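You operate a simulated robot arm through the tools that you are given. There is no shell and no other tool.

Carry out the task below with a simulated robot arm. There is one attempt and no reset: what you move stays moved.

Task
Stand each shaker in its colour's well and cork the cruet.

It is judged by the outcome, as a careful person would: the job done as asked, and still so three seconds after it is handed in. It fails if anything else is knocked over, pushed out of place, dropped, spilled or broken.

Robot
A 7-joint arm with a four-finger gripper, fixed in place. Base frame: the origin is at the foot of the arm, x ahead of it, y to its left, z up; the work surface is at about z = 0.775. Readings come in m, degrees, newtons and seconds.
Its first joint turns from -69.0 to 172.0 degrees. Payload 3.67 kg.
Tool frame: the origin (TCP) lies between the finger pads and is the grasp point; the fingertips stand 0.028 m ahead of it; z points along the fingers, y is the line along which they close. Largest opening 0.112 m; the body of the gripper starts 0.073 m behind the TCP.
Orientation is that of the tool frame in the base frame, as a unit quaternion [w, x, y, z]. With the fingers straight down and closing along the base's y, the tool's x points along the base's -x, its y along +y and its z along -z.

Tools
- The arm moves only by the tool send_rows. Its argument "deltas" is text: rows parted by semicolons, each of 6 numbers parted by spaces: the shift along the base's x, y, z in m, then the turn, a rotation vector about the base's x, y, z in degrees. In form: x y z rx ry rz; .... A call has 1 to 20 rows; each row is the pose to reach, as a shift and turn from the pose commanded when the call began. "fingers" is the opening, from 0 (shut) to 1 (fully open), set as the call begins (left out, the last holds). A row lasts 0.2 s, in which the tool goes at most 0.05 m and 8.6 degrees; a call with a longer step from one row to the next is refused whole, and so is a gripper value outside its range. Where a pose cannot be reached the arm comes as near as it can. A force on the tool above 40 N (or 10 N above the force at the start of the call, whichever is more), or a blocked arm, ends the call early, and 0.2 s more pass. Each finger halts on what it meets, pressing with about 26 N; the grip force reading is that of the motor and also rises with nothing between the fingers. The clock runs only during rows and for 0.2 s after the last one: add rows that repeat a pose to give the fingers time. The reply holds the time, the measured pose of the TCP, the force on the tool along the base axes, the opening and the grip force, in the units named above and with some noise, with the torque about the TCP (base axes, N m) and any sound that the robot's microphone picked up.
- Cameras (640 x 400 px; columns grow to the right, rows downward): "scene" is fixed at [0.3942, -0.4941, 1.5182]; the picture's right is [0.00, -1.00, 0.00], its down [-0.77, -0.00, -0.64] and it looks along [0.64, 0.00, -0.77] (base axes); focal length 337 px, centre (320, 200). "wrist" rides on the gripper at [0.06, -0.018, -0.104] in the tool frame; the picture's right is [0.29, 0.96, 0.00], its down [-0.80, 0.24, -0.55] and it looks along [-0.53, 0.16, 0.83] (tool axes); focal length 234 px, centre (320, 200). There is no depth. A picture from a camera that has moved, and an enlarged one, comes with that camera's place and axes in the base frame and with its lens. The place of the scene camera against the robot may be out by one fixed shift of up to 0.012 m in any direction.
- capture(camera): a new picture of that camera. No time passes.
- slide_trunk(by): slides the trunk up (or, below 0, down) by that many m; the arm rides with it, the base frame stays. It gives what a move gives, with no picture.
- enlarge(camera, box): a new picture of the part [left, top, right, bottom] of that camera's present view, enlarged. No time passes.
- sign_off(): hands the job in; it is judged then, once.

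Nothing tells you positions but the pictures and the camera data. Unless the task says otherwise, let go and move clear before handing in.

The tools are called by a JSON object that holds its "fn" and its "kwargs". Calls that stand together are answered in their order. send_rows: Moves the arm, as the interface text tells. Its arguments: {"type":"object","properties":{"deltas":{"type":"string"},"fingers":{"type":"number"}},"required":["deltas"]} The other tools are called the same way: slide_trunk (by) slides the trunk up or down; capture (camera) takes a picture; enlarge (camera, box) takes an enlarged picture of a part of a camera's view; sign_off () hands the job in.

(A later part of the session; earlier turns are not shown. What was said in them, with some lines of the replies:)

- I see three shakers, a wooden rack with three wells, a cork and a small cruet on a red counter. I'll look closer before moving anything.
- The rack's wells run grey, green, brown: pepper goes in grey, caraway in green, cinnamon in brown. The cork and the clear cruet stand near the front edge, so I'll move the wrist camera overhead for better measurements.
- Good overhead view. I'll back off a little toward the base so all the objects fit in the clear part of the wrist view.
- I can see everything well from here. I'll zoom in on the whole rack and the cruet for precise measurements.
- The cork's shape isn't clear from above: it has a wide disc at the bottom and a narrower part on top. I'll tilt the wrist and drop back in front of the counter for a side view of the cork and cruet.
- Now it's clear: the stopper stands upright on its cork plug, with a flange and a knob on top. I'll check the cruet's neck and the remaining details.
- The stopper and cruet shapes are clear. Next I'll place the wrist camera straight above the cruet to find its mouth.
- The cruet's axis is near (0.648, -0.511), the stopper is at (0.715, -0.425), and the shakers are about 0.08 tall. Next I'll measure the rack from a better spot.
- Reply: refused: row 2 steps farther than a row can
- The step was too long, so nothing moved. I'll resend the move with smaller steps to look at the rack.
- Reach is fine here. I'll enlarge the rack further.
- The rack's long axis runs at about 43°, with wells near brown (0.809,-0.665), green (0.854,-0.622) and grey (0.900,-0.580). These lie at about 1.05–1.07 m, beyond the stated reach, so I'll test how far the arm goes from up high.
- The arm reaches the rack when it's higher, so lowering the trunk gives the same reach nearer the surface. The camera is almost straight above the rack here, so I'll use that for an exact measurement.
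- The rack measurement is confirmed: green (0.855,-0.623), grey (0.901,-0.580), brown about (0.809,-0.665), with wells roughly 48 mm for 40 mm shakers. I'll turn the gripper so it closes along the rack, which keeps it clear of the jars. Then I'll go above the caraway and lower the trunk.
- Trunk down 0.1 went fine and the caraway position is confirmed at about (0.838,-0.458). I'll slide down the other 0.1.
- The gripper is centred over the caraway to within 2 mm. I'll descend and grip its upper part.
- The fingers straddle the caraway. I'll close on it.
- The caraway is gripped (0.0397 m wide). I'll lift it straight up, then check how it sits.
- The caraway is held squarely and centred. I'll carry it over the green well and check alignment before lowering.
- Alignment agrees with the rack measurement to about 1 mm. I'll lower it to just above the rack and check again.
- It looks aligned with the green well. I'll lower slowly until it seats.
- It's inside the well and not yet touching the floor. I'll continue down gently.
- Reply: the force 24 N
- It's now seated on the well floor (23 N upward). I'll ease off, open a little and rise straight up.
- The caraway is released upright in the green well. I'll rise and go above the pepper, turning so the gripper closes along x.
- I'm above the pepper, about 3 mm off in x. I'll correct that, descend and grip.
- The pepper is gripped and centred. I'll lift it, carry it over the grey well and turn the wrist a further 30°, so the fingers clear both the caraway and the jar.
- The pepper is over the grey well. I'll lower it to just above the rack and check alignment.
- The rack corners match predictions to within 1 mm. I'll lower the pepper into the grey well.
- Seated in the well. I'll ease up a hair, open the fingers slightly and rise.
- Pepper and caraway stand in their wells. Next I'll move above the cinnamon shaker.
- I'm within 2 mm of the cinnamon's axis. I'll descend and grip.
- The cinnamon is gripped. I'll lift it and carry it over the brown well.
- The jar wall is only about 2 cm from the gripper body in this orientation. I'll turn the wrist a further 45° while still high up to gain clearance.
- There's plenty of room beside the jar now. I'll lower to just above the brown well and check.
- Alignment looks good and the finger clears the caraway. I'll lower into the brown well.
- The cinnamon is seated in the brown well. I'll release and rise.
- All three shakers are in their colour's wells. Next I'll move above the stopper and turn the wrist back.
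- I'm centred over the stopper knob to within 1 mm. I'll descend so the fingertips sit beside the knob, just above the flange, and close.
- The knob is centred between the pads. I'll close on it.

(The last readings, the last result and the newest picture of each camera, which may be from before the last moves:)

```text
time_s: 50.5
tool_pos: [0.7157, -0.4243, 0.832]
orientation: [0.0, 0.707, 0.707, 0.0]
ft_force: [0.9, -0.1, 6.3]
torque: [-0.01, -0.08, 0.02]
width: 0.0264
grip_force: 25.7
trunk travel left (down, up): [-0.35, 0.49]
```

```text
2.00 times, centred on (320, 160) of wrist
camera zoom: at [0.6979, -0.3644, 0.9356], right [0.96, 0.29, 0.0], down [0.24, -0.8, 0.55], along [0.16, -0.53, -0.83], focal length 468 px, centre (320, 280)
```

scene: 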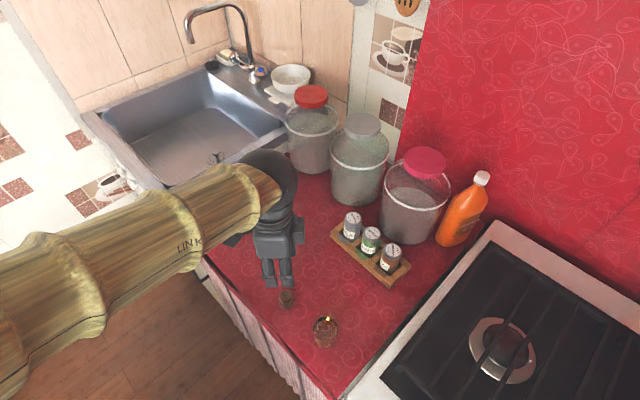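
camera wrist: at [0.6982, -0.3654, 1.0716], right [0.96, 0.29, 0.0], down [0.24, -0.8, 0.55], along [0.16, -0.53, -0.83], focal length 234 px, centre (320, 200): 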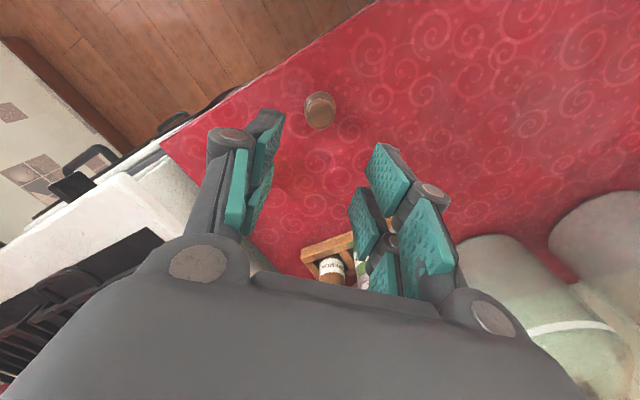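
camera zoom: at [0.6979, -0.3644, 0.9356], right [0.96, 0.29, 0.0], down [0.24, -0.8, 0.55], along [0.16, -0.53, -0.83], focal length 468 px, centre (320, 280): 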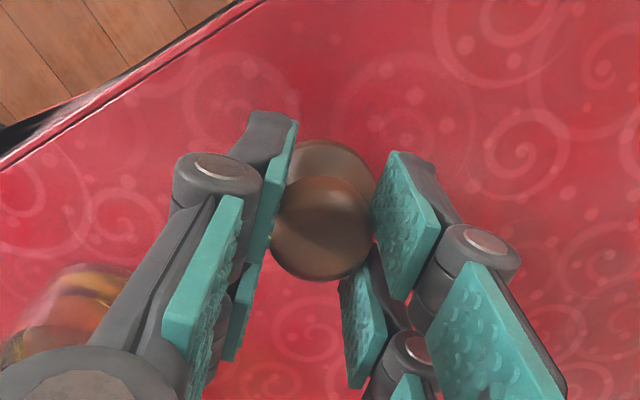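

The knob is held at 0.0264 m with a small upward reaction. I'll lift gently and check that it holds.

{"fn": "send_rows", "kwargs": {"deltas": "0 0 0.001 0 0 0; 0 0 0.003 0 0 0; 0 0 0.006 0 0 0; 0 0 0.01 0 0 0; 0 0 0.01 0 0 0"}}

{"fn": "enlarge", "kwargs": {"camera": "wrist", "box": [220, 60, 420, 260]}}

{"fn": "enlarge", "kwargs": {"camera": "scene", "box": [260, 260, 320, 320]}}

```text
time_s: 51.7
tool_pos: [0.7158, -0.4249, 0.8426]
orientation: [0.0, 0.707, 0.707, 0.0]
ft_force: [-0.3, 0.1, -1.3]
torque: [-0.02, 0.0, -0.01]
width: 0.0265
grip_force: 26.3
trunk travel left (down, up): [-0.35, 0.49]
```

```text
2.00 times, centred on (320, 160) of wrist
camera zoom: at [0.6981, -0.3648, 0.9453], right [0.96, 0.29, 0.0], down [0.24, -0.8, 0.55], along [0.16, -0.53, -0.83], focal length 468 px, centre (320, 280)
```

zoom: 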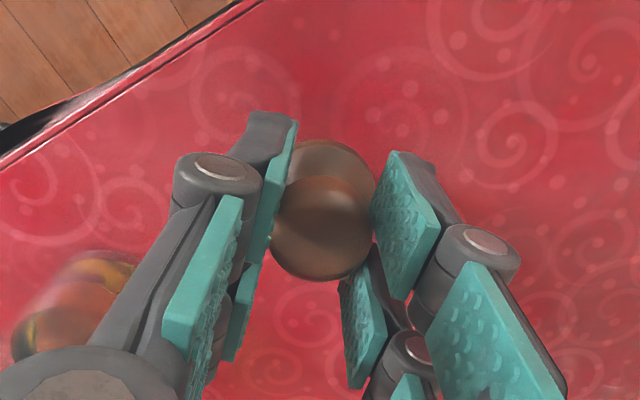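

```text
6.67 times, centred on (290, 290) of scene
camera zoom: at [0.3942, -0.4941, 1.5182], right [0.0, -1.0, 0.0], down [-0.77, 0.0, -0.64], along [0.64, 0.0, -0.77], focal length 2249 px, centre (520, -400)
```

zoom: 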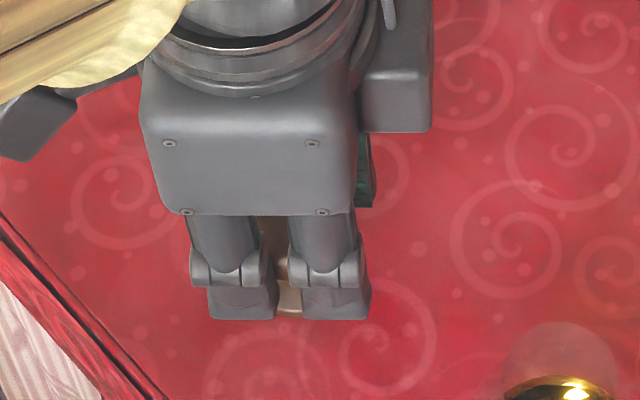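

The stopper came up with the gripper. I'll raise it well above the cruet's height and move over the cruet.

{"fn": "send_rows", "kwargs": {"deltas": "0 0 0.04 0 0 0; 0 0 0.08 0 0 0; 0 0 0.12 0 0 0; 0 0 0.16 0 0 0; -0.02 -0.03 0.16 0 0 0; -0.045 -0.06 0.16 0 0 0; -0.0675 -0.0862 0.16 0 0 0; -0.0675 -0.0862 0.16 0 0 0; -0.0675 -0.0862 0.16 0 0 0"}}

{"fn": "capture", "kwargs": {"camera": "wrist"}}

{"fn": "enlarge", "kwargs": {"camera": "wrist", "box": [220, 60, 420, 260]}}

{"fn": "enlarge", "kwargs": {"camera": "scene", "box": [260, 230, 390, 360]}}

```text
time_s: 53.7
tool_pos: [0.6481, -0.5105, 1.0018]
orientation: [0.0, 0.707, 0.707, 0.0]
ft_force: [-0.4, 0.0, -0.8]
torque: [-0.04, 0.02, 0.0]
width: 0.0265
grip_force: 26.4
trunk travel left (down, up): [-0.35, 0.49]
```

```text
taken
camera wrist: at [0.6309, -0.4511, 1.1051], right [0.96, 0.29, 0.0], down [0.24, -0.8, 0.55], along [0.16, -0.53, -0.83], focal length 234 px, centre (320, 200)
```

wrist: 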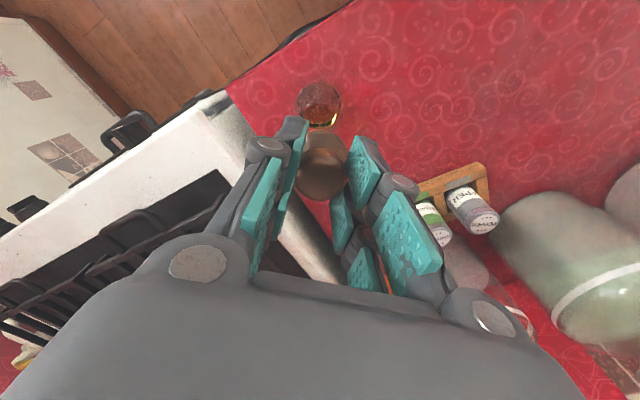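

```text
2.00 times, centred on (320, 160) of wrist
camera zoom: at [0.6309, -0.4511, 1.1051], right [0.96, 0.29, 0.0], down [0.24, -0.8, 0.55], along [0.16, -0.53, -0.83], focal length 468 px, centre (320, 280)
```

zoom: 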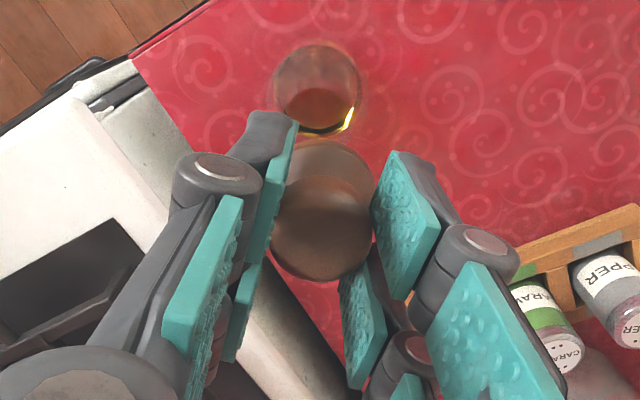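

```text
3.08 times, centred on (325, 295) of scene
camera zoom: at [0.3942, -0.4941, 1.5182], right [0.0, -1.0, 0.0], down [-0.77, 0.0, -0.64], along [0.64, 0.0, -0.77], focal length 1038 px, centre (305, -92)
```

zoom: 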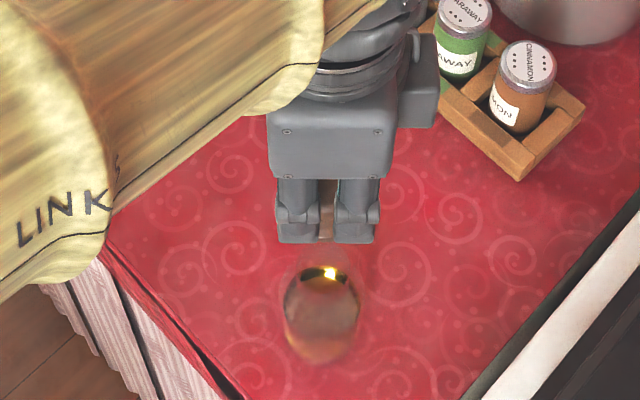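

The stopper is above the cruet. I'll zoom in on the cruet to refine the lateral alignment.

{"fn": "enlarge", "kwargs": {"camera": "wrist", "box": [284, 70, 356, 140]}}

{"fn": "enlarge", "kwargs": {"camera": "scene", "box": [295, 290, 355, 355]}}

```text
5.71 times, centred on (320, 105) of wrist
camera zoom: at [0.6309, -0.4511, 1.1051], right [0.96, 0.29, 0.0], down [0.24, -0.8, 0.55], along [0.16, -0.53, -0.83], focal length 1338 px, centre (320, 743)
```

zoom: 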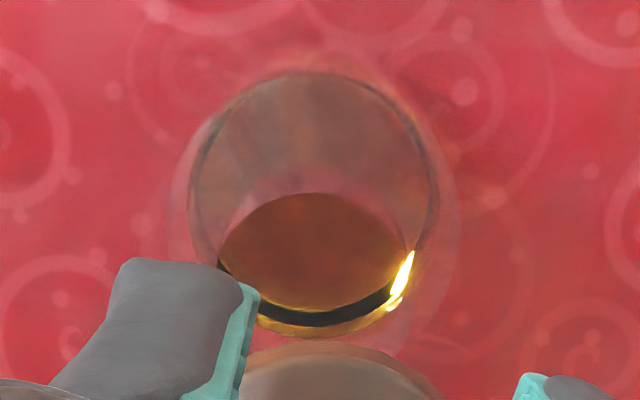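

```text
6.15 times, centred on (325, 322) of scene
camera zoom: at [0.3942, -0.4941, 1.5182], right [0.0, -1.0, 0.0], down [-0.77, 0.0, -0.64], along [0.64, 0.0, -0.77], focal length 2076 px, centre (289, -554)
```

zoom: 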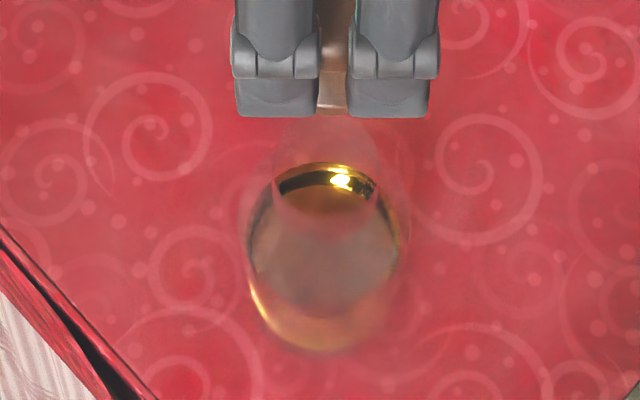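

Alignment is within about 1 mm. I'll apply a small correction and lower to just above the rim, then look again.

{"fn": "send_rows", "kwargs": {"deltas": "-0.001 0.0003 -0.015 0 0 0; -0.001 0.0003 -0.03 0 0 0; -0.001 0.0003 -0.042 0 0 0; -0.001 0.0003 -0.042 0 0 0"}}

{"fn": "enlarge", "kwargs": {"camera": "wrist", "box": [250, 60, 390, 180]}}

{"fn": "enlarge", "kwargs": {"camera": "scene", "box": [295, 290, 355, 355]}}

```text
time_s: 54.7
tool_pos: [0.646, -0.5092, 0.9596]
orientation: [0.0, 0.707, 0.708, 0.001]
ft_force: [-0.2, 0.8, -0.2]
torque: [0.03, 0.01, 0.0]
width: 0.0263
grip_force: 26.1
trunk travel left (down, up): [-0.35, 0.49]
```

```text
3.33 times, centred on (320, 120) of wrist
camera zoom: at [0.6296, -0.45, 1.0627], right [0.96, 0.29, 0.0], down [0.24, -0.8, 0.55], along [0.16, -0.53, -0.83], focal length 781 px, centre (320, 467)
```

zoom: 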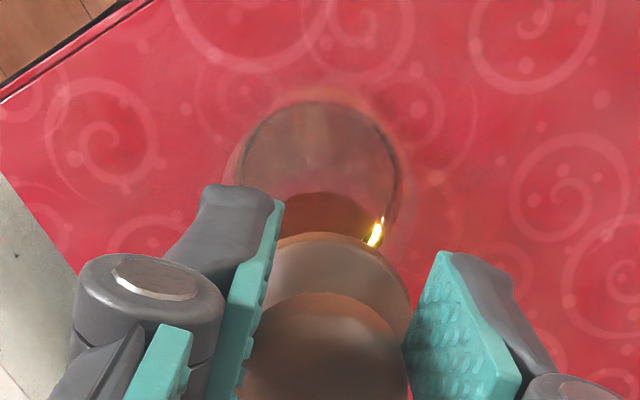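

```text
6.15 times, centred on (325, 322) of scene
camera zoom: at [0.3942, -0.4941, 1.5182], right [0.0, -1.0, 0.0], down [-0.77, 0.0, -0.64], along [0.64, 0.0, -0.77], focal length 2076 px, centre (289, -554)
```

zoom: 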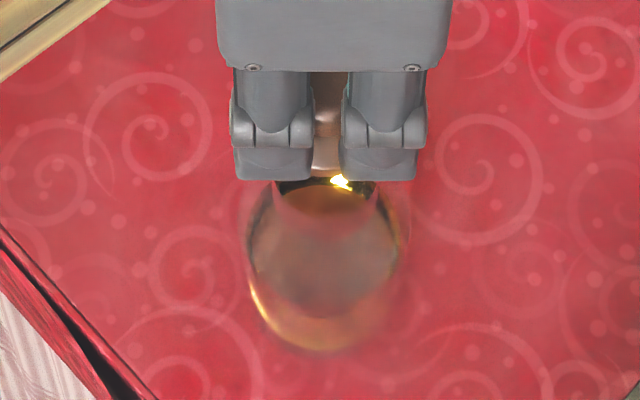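

I'll look closely at the stopper in the gripper to check it's centred and vertical.

{"fn": "enlarge", "kwargs": {"camera": "wrist", "box": [270, 110, 370, 210]}}

{"fn": "enlarge", "kwargs": {"camera": "scene", "box": [310, 295, 345, 330]}}

```text
4.00 times, centred on (320, 160) of wrist
camera zoom: at [0.6296, -0.45, 1.0627], right [0.96, 0.29, 0.0], down [0.24, -0.8, 0.55], along [0.16, -0.53, -0.83], focal length 937 px, centre (320, 360)
```

zoom: 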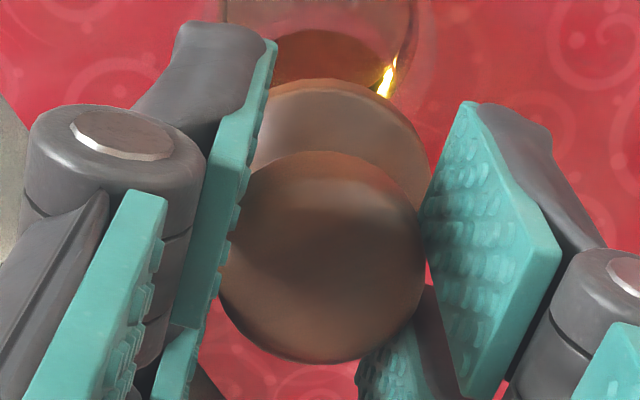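

```text
11.43 times, centred on (328, 312) of scene
camera zoom: at [0.3942, -0.4941, 1.5182], right [0.0, -1.0, 0.0], down [-0.77, 0.0, -0.64], along [0.64, 0.0, -0.77], focal length 3855 px, centre (234, -1086)
```

zoom: 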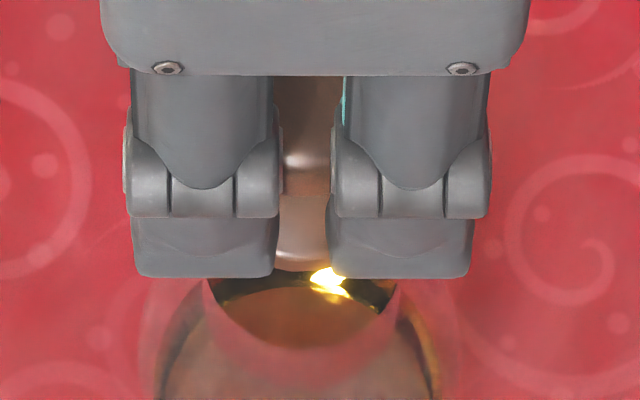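

The stopper is vertical and about 1.5 mm off the cruet's axis. I'll correct that and lower in small steps, watching the force.

{"fn": "send_rows", "kwargs": {"deltas": "-0.0014 -0.0007 -0.003 0 0 0; -0.0014 -0.0007 -0.006 0 0 0; -0.0014 -0.0007 -0.009 0 0 0; -0.0014 -0.0007 -0.012 0 0 0; -0.0014 -0.0007 -0.012 0 0 0"}}

{"fn": "enlarge", "kwargs": {"camera": "scene", "box": [310, 295, 345, 330]}}

{"fn": "enlarge", "kwargs": {"camera": "wrist", "box": [250, 60, 390, 180]}}

```text
time_s: 55.9
tool_pos: [0.6451, -0.5112, 0.9477]
orientation: [0.0, 0.707, 0.707, 0.001]
ft_force: [0.0, 0.7, -0.3]
torque: [0.02, -0.03, -0.01]
width: 0.0265
grip_force: 26.1
trunk travel left (down, up): [-0.35, 0.49]
```

```text
11.43 times, centred on (328, 312) of scene
camera zoom: at [0.3942, -0.4941, 1.5182], right [0.0, -1.0, 0.0], down [-0.77, 0.0, -0.64], along [0.64, 0.0, -0.77], focal length 3855 px, centre (234, -1086)
```

zoom: 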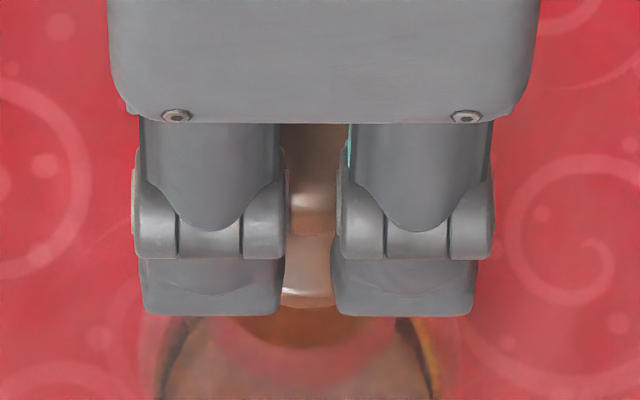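

```text
3.33 times, centred on (320, 120) of wrist
camera zoom: at [0.6281, -0.451, 1.0511], right [0.96, 0.29, 0.0], down [0.24, -0.8, 0.55], along [0.16, -0.53, -0.83], focal length 781 px, centre (320, 467)
```

zoom: 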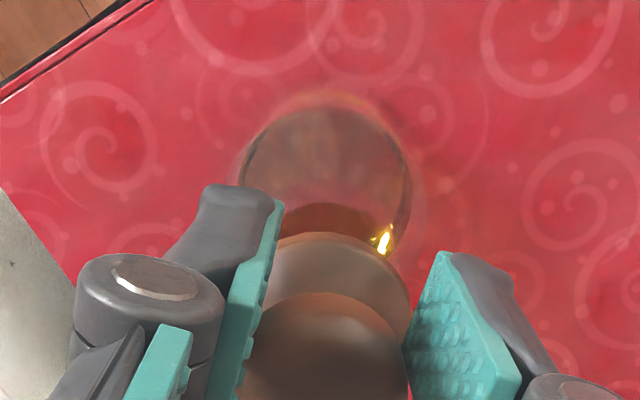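

The stopper is aligned over the mouth. I'll continue down slowly.

{"fn": "send_rows", "kwargs": {"deltas": "0.0005 0 -0.002 0 0 0; 0.0005 0 -0.004 0 0 0; 0.0005 0 -0.006 0 0 0; 0.0005 0 -0.008 0 0 0; 0.0005 0 -0.01 0 0 0; 0.0005 0 -0.01 0 0 0"}}

{"fn": "enlarge", "kwargs": {"camera": "scene", "box": [300, 290, 355, 345]}}

{"fn": "enlarge", "kwargs": {"camera": "wrist", "box": [250, 60, 390, 180]}}

```text
time_s: 57.3
tool_pos: [0.6449, -0.5109, 0.9376]
orientation: [0.0, 0.707, 0.707, -0.001]
ft_force: [0.0, 0.6, -1.1]
torque: [0.01, -0.03, 0.0]
width: 0.0264
grip_force: 25.6
trunk travel left (down, up): [-0.35, 0.49]
```

```text
7.27 times, centred on (328, 318) of scene
camera zoom: at [0.3942, -0.4941, 1.5182], right [0.0, -1.0, 0.0], down [-0.77, 0.0, -0.64], along [0.64, 0.0, -0.77], focal length 2453 px, centre (266, -654)
```

zoom: 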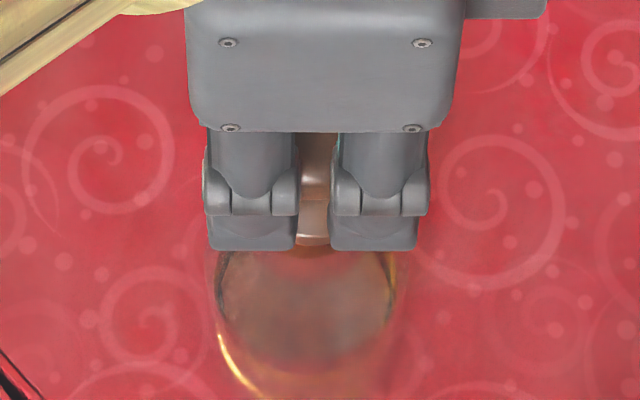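

```text
3.33 times, centred on (320, 120) of wrist
camera zoom: at [0.6284, -0.4512, 1.0411], right [0.96, 0.29, 0.0], down [0.24, -0.8, 0.55], along [0.16, -0.53, -0.83], focal length 781 px, centre (320, 467)
```

zoom: 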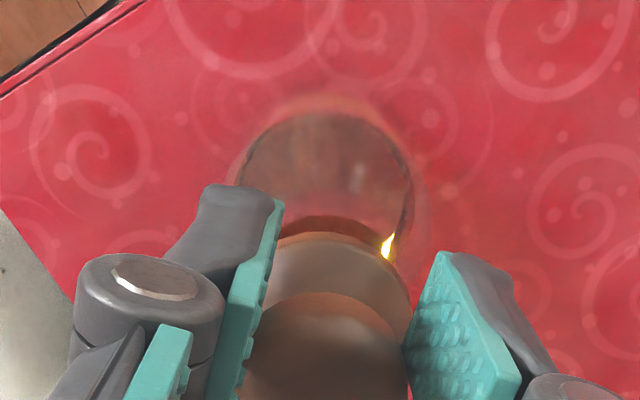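

No contact yet. I'll keep going down in small steps.

{"fn": "send_rows", "kwargs": {"deltas": "0.0003 0 -0.002 0 0 0; 0.0003 0 -0.004 0 0 0; 0.0003 0 -0.006 0 0 0; 0.0003 0 -0.008 0 0 0; 0.0003 0 -0.01 0 0 0; 0.0003 0 -0.01 0 0 0"}}

{"fn": "enlarge", "kwargs": {"camera": "scene", "box": [300, 290, 355, 345]}}

{"fn": "enlarge", "kwargs": {"camera": "wrist", "box": [250, 60, 390, 180]}}

```text
time_s: 58.7
tool_pos: [0.6469, -0.5121, 0.9267]
orientation: [0.0, 0.707, 0.707, 0.0]
ft_force: [0.3, -0.4, 0.4]
torque: [0.01, -0.02, 0.03]
width: 0.0264
grip_force: 25.8
trunk travel left (down, up): [-0.35, 0.49]
```

```text
7.27 times, centred on (328, 318) of scene
camera zoom: at [0.3942, -0.4941, 1.5182], right [0.0, -1.0, 0.0], down [-0.77, 0.0, -0.64], along [0.64, 0.0, -0.77], focal length 2453 px, centre (266, -654)
```

zoom: 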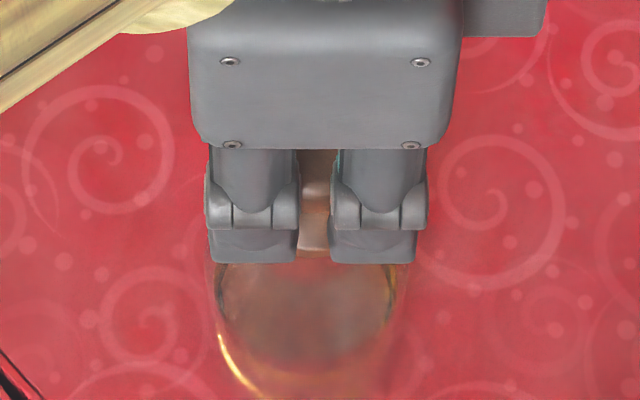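

```text
3.33 times, centred on (320, 120) of wrist
camera zoom: at [0.629, -0.4515, 1.0308], right [0.96, 0.29, 0.0], down [0.24, -0.8, 0.55], along [0.16, -0.53, -0.83], focal length 781 px, centre (320, 467)
```

zoom: 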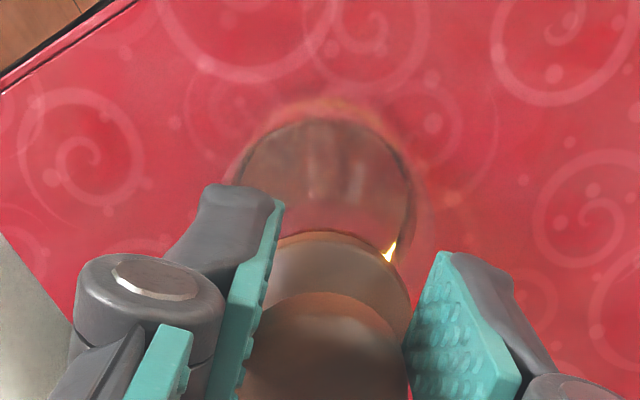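

Still no contact. I'll continue.

{"fn": "send_rows", "kwargs": {"deltas": "0 0 -0.002 0 0 0; 0 0 -0.004 0 0 0; 0 0 -0.006 0 0 0; 0 0 -0.008 0 0 0; 0 0 -0.01 0 0 0; 0 0 -0.01 0 0 0"}}

{"fn": "enlarge", "kwargs": {"camera": "scene", "box": [300, 290, 355, 345]}}

{"fn": "enlarge", "kwargs": {"camera": "wrist", "box": [250, 60, 390, 180]}}

```text
time_s: 60.1
tool_pos: [0.6453, -0.5104, 0.9214]
orientation: [0.002, 0.707, 0.707, 0.0]
ft_force: [1.7, -4.0, 29.0]
torque: [-0.17, -0.09, -0.03]
width: 0.0265
grip_force: 26.1
trunk travel left (down, up): [-0.35, 0.49]
```

```text
7.27 times, centred on (328, 318) of scene
camera zoom: at [0.3942, -0.4941, 1.5182], right [0.0, -1.0, 0.0], down [-0.77, 0.0, -0.64], along [0.64, 0.0, -0.77], focal length 2453 px, centre (266, -654)
```

zoom: 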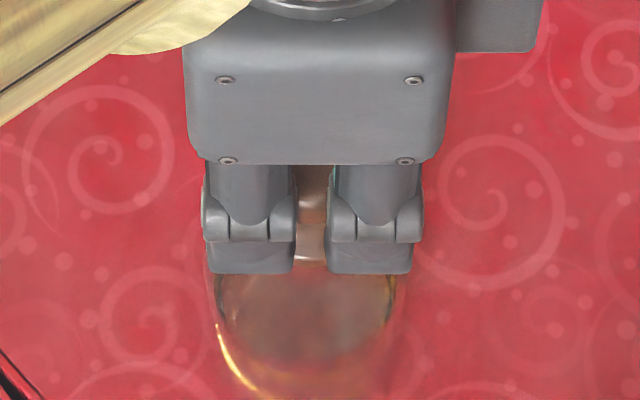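

```text
3.33 times, centred on (320, 120) of wrist
camera zoom: at [0.628, -0.4505, 1.0242], right [0.96, 0.29, 0.0], down [0.24, -0.8, 0.56], along [0.16, -0.53, -0.83], focal length 781 px, centre (320, 467)
```

zoom: 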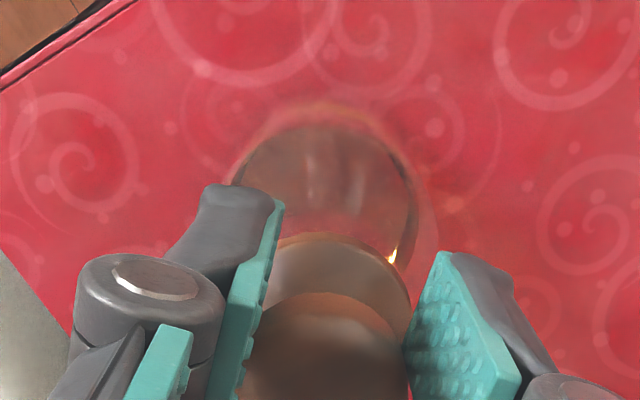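

Firm contact (29 N) at about the height where the flange should meet the rim. I'll ease off and zoom in to confirm the plug really is inside the neck.

{"fn": "send_rows", "kwargs": {"deltas": "0 0 0.0035 0 0 0; 0 0 0.0038 0 0 0"}}

{"fn": "enlarge", "kwargs": {"camera": "scene", "box": [318, 315, 338, 335]}}

{"fn": "enlarge", "kwargs": {"camera": "scene", "box": [308, 308, 348, 348]}}

{"fn": "enlarge", "kwargs": {"camera": "wrist", "box": [290, 90, 350, 150]}}

```text
time_s: 60.7
tool_pos: [0.6452, -0.5103, 0.9215]
orientation: [0.001, 0.707, 0.707, 0.001]
ft_force: [3.0, -1.7, 10.2]
torque: [-0.14, -0.13, 0.02]
width: 0.0263
grip_force: 26.2
trunk travel left (down, up): [-0.35, 0.49]
```

```text
16.00 times, centred on (328, 325) of scene
camera zoom: at [0.3942, -0.4941, 1.5182], right [0.0, -1.0, 0.0], down [-0.77, 0.0, -0.64], along [0.64, 0.0, -0.77], focal length 5397 px, centre (192, -1800)
```

zoom: 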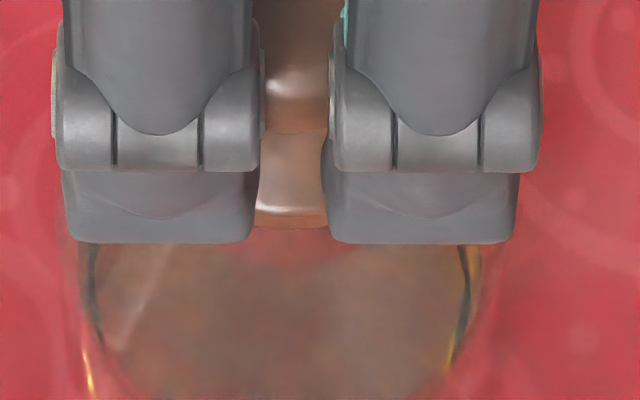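

```text
10.00 times, centred on (328, 328) of scene
camera zoom: at [0.3942, -0.4941, 1.5182], right [0.0, -1.0, 0.0], down [-0.77, 0.0, -0.64], along [0.64, 0.0, -0.77], focal length 3373 px, centre (240, -1080)
```

zoom: 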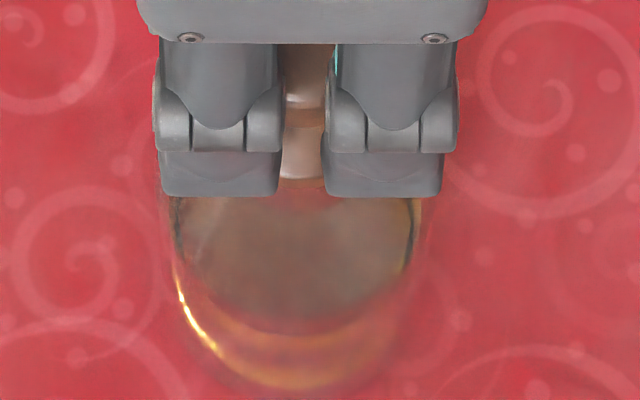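

```text
6.67 times, centred on (320, 120) of wrist
camera zoom: at [0.6285, -0.4509, 1.0245], right [0.96, 0.29, 0.0], down [0.24, -0.8, 0.55], along [0.16, -0.53, -0.83], focal length 1561 px, centre (320, 733)
```

zoom: 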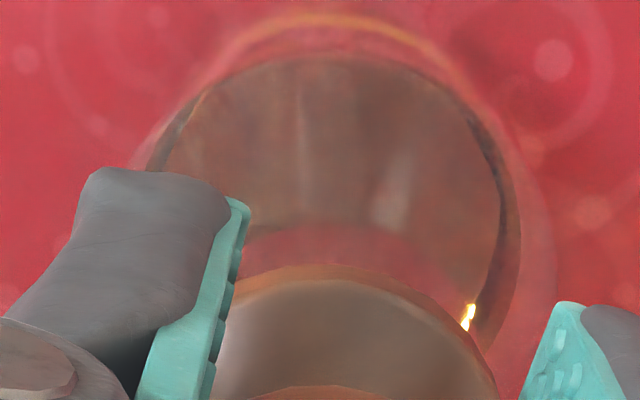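

The brown mouth opening that showed when the stopper was about 15 mm higher is now fully hidden under the flange. So the flange is on the rim and the plug is in the neck. I'll relieve the last of the load, open gently and rise.

{"fn": "send_rows", "kwargs": {"deltas": "0 0 0.0015 0 0 0; 0 0 0.0015 0 0 0"}}

{"fn": "send_rows", "kwargs": {"deltas": "0 0 0 0 0 0; 0 0 0 0 0 0; 0 0 0 0 0 0", "fingers": 0.45}}

{"fn": "enlarge", "kwargs": {"camera": "wrist", "box": [250, 60, 390, 200]}}

```text
time_s: 61.3
tool_pos: [0.6456, -0.5119, 0.9213]
orientation: [-0.001, 0.707, 0.707, 0.0]
ft_force: [0.1, 0.1, -0.4]
torque: [0.0, 0.0, 0.01]
width: 0.0264
grip_force: 25.4
trunk travel left (down, up): [-0.35, 0.49]
```

```text
time_s: 62.1
tool_pos: [0.6464, -0.5114, 0.9221]
orientation: [0.0, 0.707, 0.707, -0.001]
ft_force: [-1.1, -0.9, 0.1]
torque: [-0.01, 0.03, 0.01]
width: 0.0505
grip_force: 0.0
trunk travel left (down, up): [-0.35, 0.49]
```

```text
2.86 times, centred on (320, 130) of wrist
camera zoom: at [0.6292, -0.4512, 1.0262], right [0.96, 0.29, 0.0], down [0.24, -0.8, 0.55], along [0.16, -0.53, -0.83], focal length 669 px, centre (320, 400)
```

zoom: 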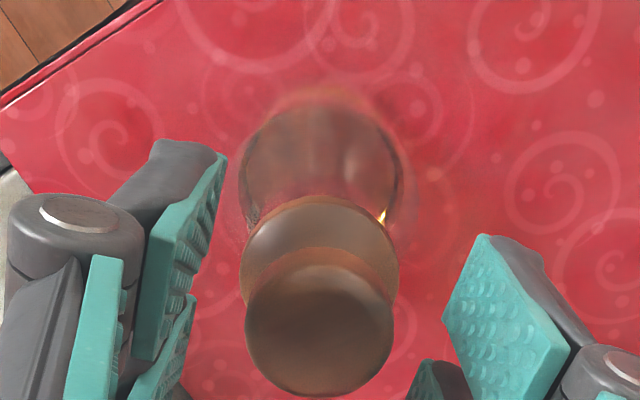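

The stopper stays in place after release. I'll rise straight up and look from the side to confirm it's seated.

{"fn": "send_rows", "kwargs": {"deltas": "0 0 0.02 0 0 0; 0 0 0.06 0 0 0; 0 0 0.1 0 0 0; 0 0 0.13 0 0 0; 0 0 0.13 0 0 0"}}

{"fn": "enlarge", "kwargs": {"camera": "wrist", "box": [250, 50, 390, 170]}}

{"fn": "enlarge", "kwargs": {"camera": "scene", "box": [290, 290, 360, 360]}}

{"fn": "capture", "kwargs": {"camera": "scene"}}

```text
time_s: 63.3
tool_pos: [0.6466, -0.5099, 1.0539]
orientation: [-0.001, 0.707, 0.708, 0.0]
ft_force: [0.6, -0.8, 0.4]
torque: [0.0, -0.01, 0.0]
width: 0.0505
grip_force: 0.1
trunk travel left (down, up): [-0.35, 0.49]
```

```text
3.33 times, centred on (320, 110) of wrist
camera zoom: at [0.629, -0.4507, 1.157], right [0.96, 0.29, 0.0], down [0.24, -0.8, 0.55], along [0.16, -0.53, -0.83], focal length 781 px, centre (320, 500)
```

zoom: 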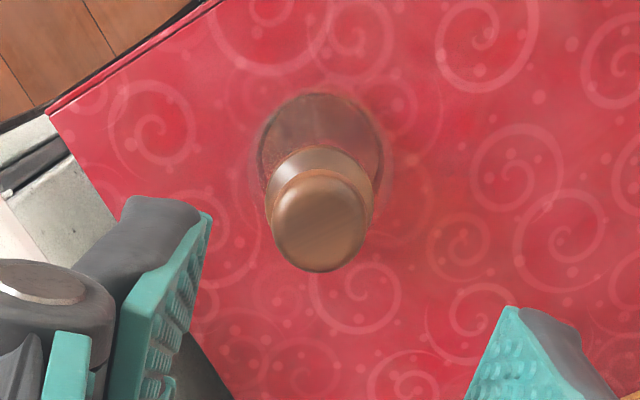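

```text
5.71 times, centred on (325, 325) of scene
camera zoom: at [0.3942, -0.4941, 1.5182], right [0.0, -1.0, 0.0], down [-0.77, 0.0, -0.64], along [0.64, 0.0, -0.77], focal length 1928 px, centre (291, -514)
```

zoom: 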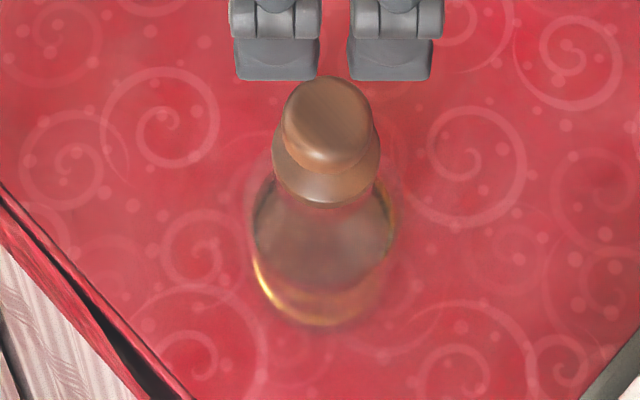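

```text
taken
```

scene: 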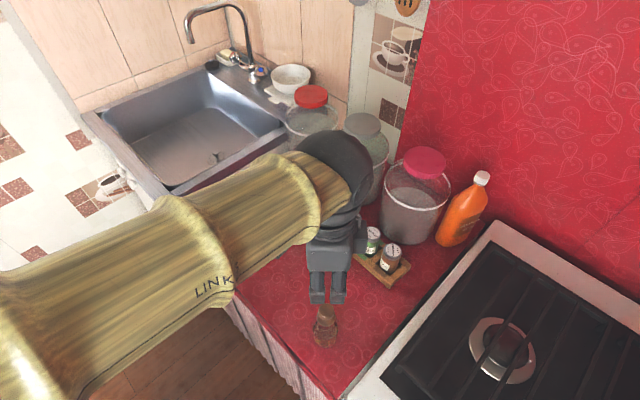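

The stopper appears seated. I'll back away and tilt the wrist camera for a side view to be sure.

{"fn": "send_rows", "kwargs": {"deltas": "0 0.04 0 -7 0 0; 0 0.08 0 -14 0 0; 0.005 0.12 0 -21 0 0; 0.01 0.16 0 -28 0 0; 0.018 0.2 -0.01 -35 0 0; 0.018 0.24 -0.03 -35 0 0; 0.018 0.24 -0.05 -35 0 0; 0.018 0.24 -0.05 -35 0 0"}}

{"fn": "capture", "kwargs": {"camera": "wrist"}}

{"fn": "capture", "kwargs": {"camera": "scene"}}

```text
time_s: 65.3
tool_pos: [0.6632, -0.3006, 0.9954]
orientation: [0.172, 0.695, 0.674, -0.181]
ft_force: [0.4, 0.1, -0.6]
torque: [0.01, 0.0, 0.02]
width: 0.0505
grip_force: 0.1
trunk travel left (down, up): [-0.35, 0.49]
stopped in row 8: the arm was blocked; the commanded pose is now the measured one
```

```text
taken
camera wrist: at [0.6489, -0.1965, 1.0561], right [0.96, 0.22, -0.14], down [0.23, -0.44, 0.87], along [0.13, -0.87, -0.47], focal length 234 px, centre (320, 200)
```

wrist: 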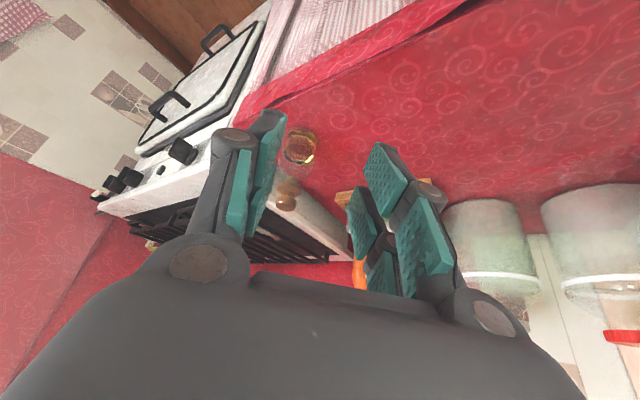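

```text
taken
```

scene: 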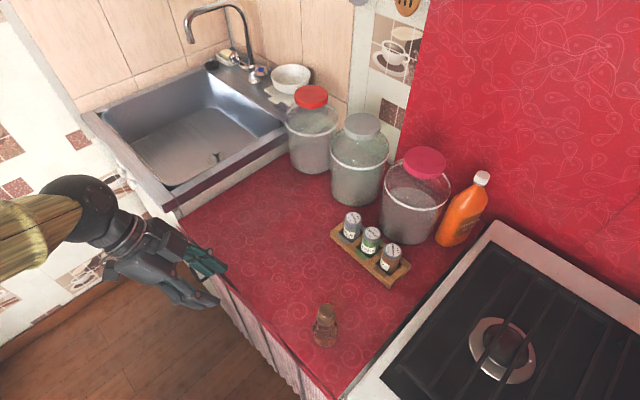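

The arm stopped short there, likely at a joint limit since no force registered, but the view is good. I'll zoom in on the cruet and the rack.

{"fn": "enlarge", "kwargs": {"camera": "wrist", "box": [270, 115, 340, 215]}}

{"fn": "enlarge", "kwargs": {"camera": "scene", "box": [295, 295, 355, 355]}}

{"fn": "enlarge", "kwargs": {"camera": "scene", "box": [320, 195, 420, 295]}}

```text
4.00 times, centred on (305, 165) of wrist
camera zoom: at [0.6489, -0.1965, 1.0561], right [0.96, 0.22, -0.14], down [0.23, -0.44, 0.87], along [0.13, -0.87, -0.47], focal length 937 px, centre (380, 340)
```

zoom: 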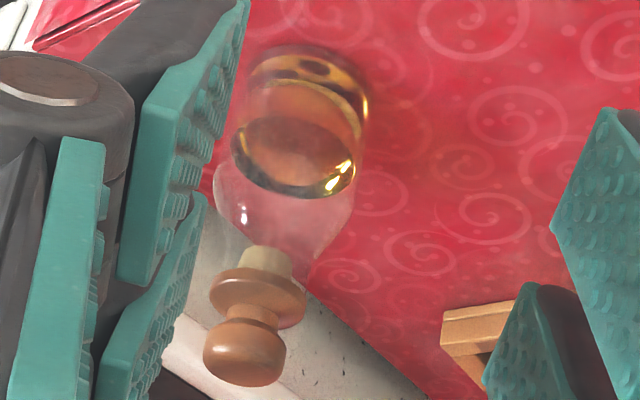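

```text
6.67 times, centred on (325, 325) of scene
camera zoom: at [0.3942, -0.4941, 1.5182], right [0.0, -1.0, 0.0], down [-0.77, 0.0, -0.64], along [0.64, 0.0, -0.77], focal length 2249 px, centre (287, -633)
```

zoom: 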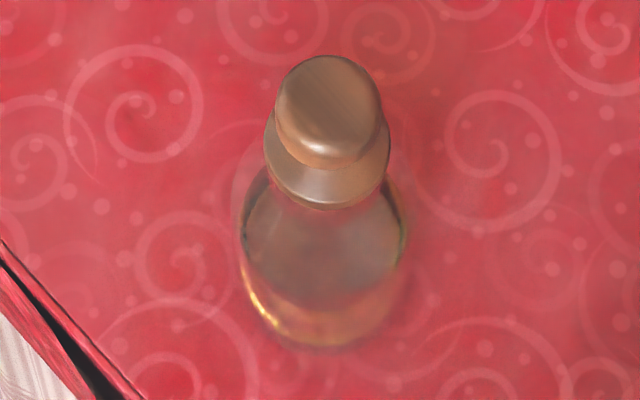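

```text
4.00 times, centred on (370, 245) of scene
camera zoom: at [0.3942, -0.4941, 1.5182], right [0.0, -1.0, 0.0], down [-0.77, 0.0, -0.64], along [0.64, 0.0, -0.77], focal length 1349 px, centre (120, 20)
```

zoom: 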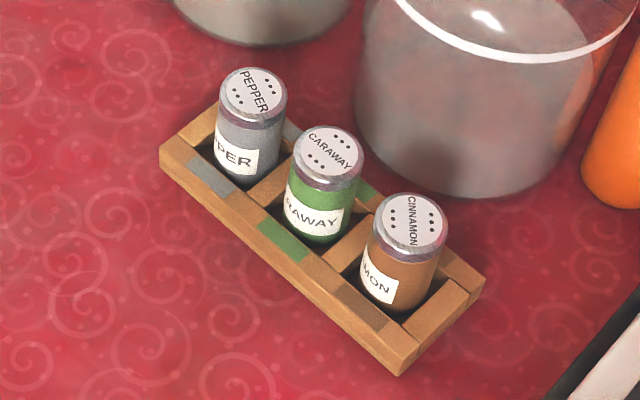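

The shakers are all in place. I'll take one closer look at the plug inside the neck.

{"fn": "enlarge", "kwargs": {"camera": "wrist", "box": [280, 160, 320, 200]}}

{"fn": "enlarge", "kwargs": {"camera": "wrist", "box": [285, 168, 310, 193]}}

```text
10.00 times, centred on (300, 180) of wrist
camera zoom: at [0.6489, -0.1965, 1.0561], right [0.96, 0.22, -0.14], down [0.23, -0.44, 0.87], along [0.13, -0.87, -0.47], focal length 2342 px, centre (520, 400)
```

zoom: 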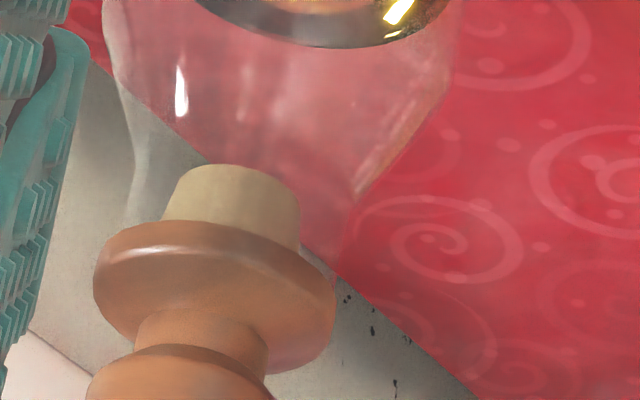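

```text
16.00 times, centred on (298, 180) of wrist
camera zoom: at [0.6489, -0.1965, 1.0561], right [0.96, 0.22, -0.14], down [0.23, -0.44, 0.87], along [0.13, -0.87, -0.47], focal length 3747 px, centre (680, 512)
```

zoom: 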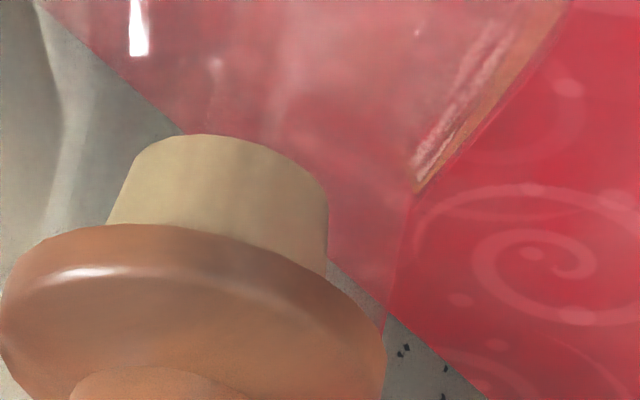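

The plug is inside the neck with the flange resting on the rim. All three shakers stand in their colour's wells, nothing else has moved, and the gripper is empty and clear, so I'm handing in.

{"fn": "sign_off", "kwargs": {}}

```text
The job is handed in.
```

The job is handed in: each shaker stands in its colour's well and the cruet is corked.

- **Shakers:** pepper is in the grey well, caraway in the green and cinnamon in the brown. All three sit on the well floors, upright.
- **Cruet:** the plug is inside the neck with the stopper's flange resting on the rim. I confirmed this with a close-up side view after letting go.
- **Everything else:** the last pictures show the jars, bottle and rack where they were. The gripper was open and clear at hand-in.

The arm stopped on its own once, during the final move back to look at the cruet. The force readings were near zero and the pictures showed nothing touching it, so I took it for a joint limit.
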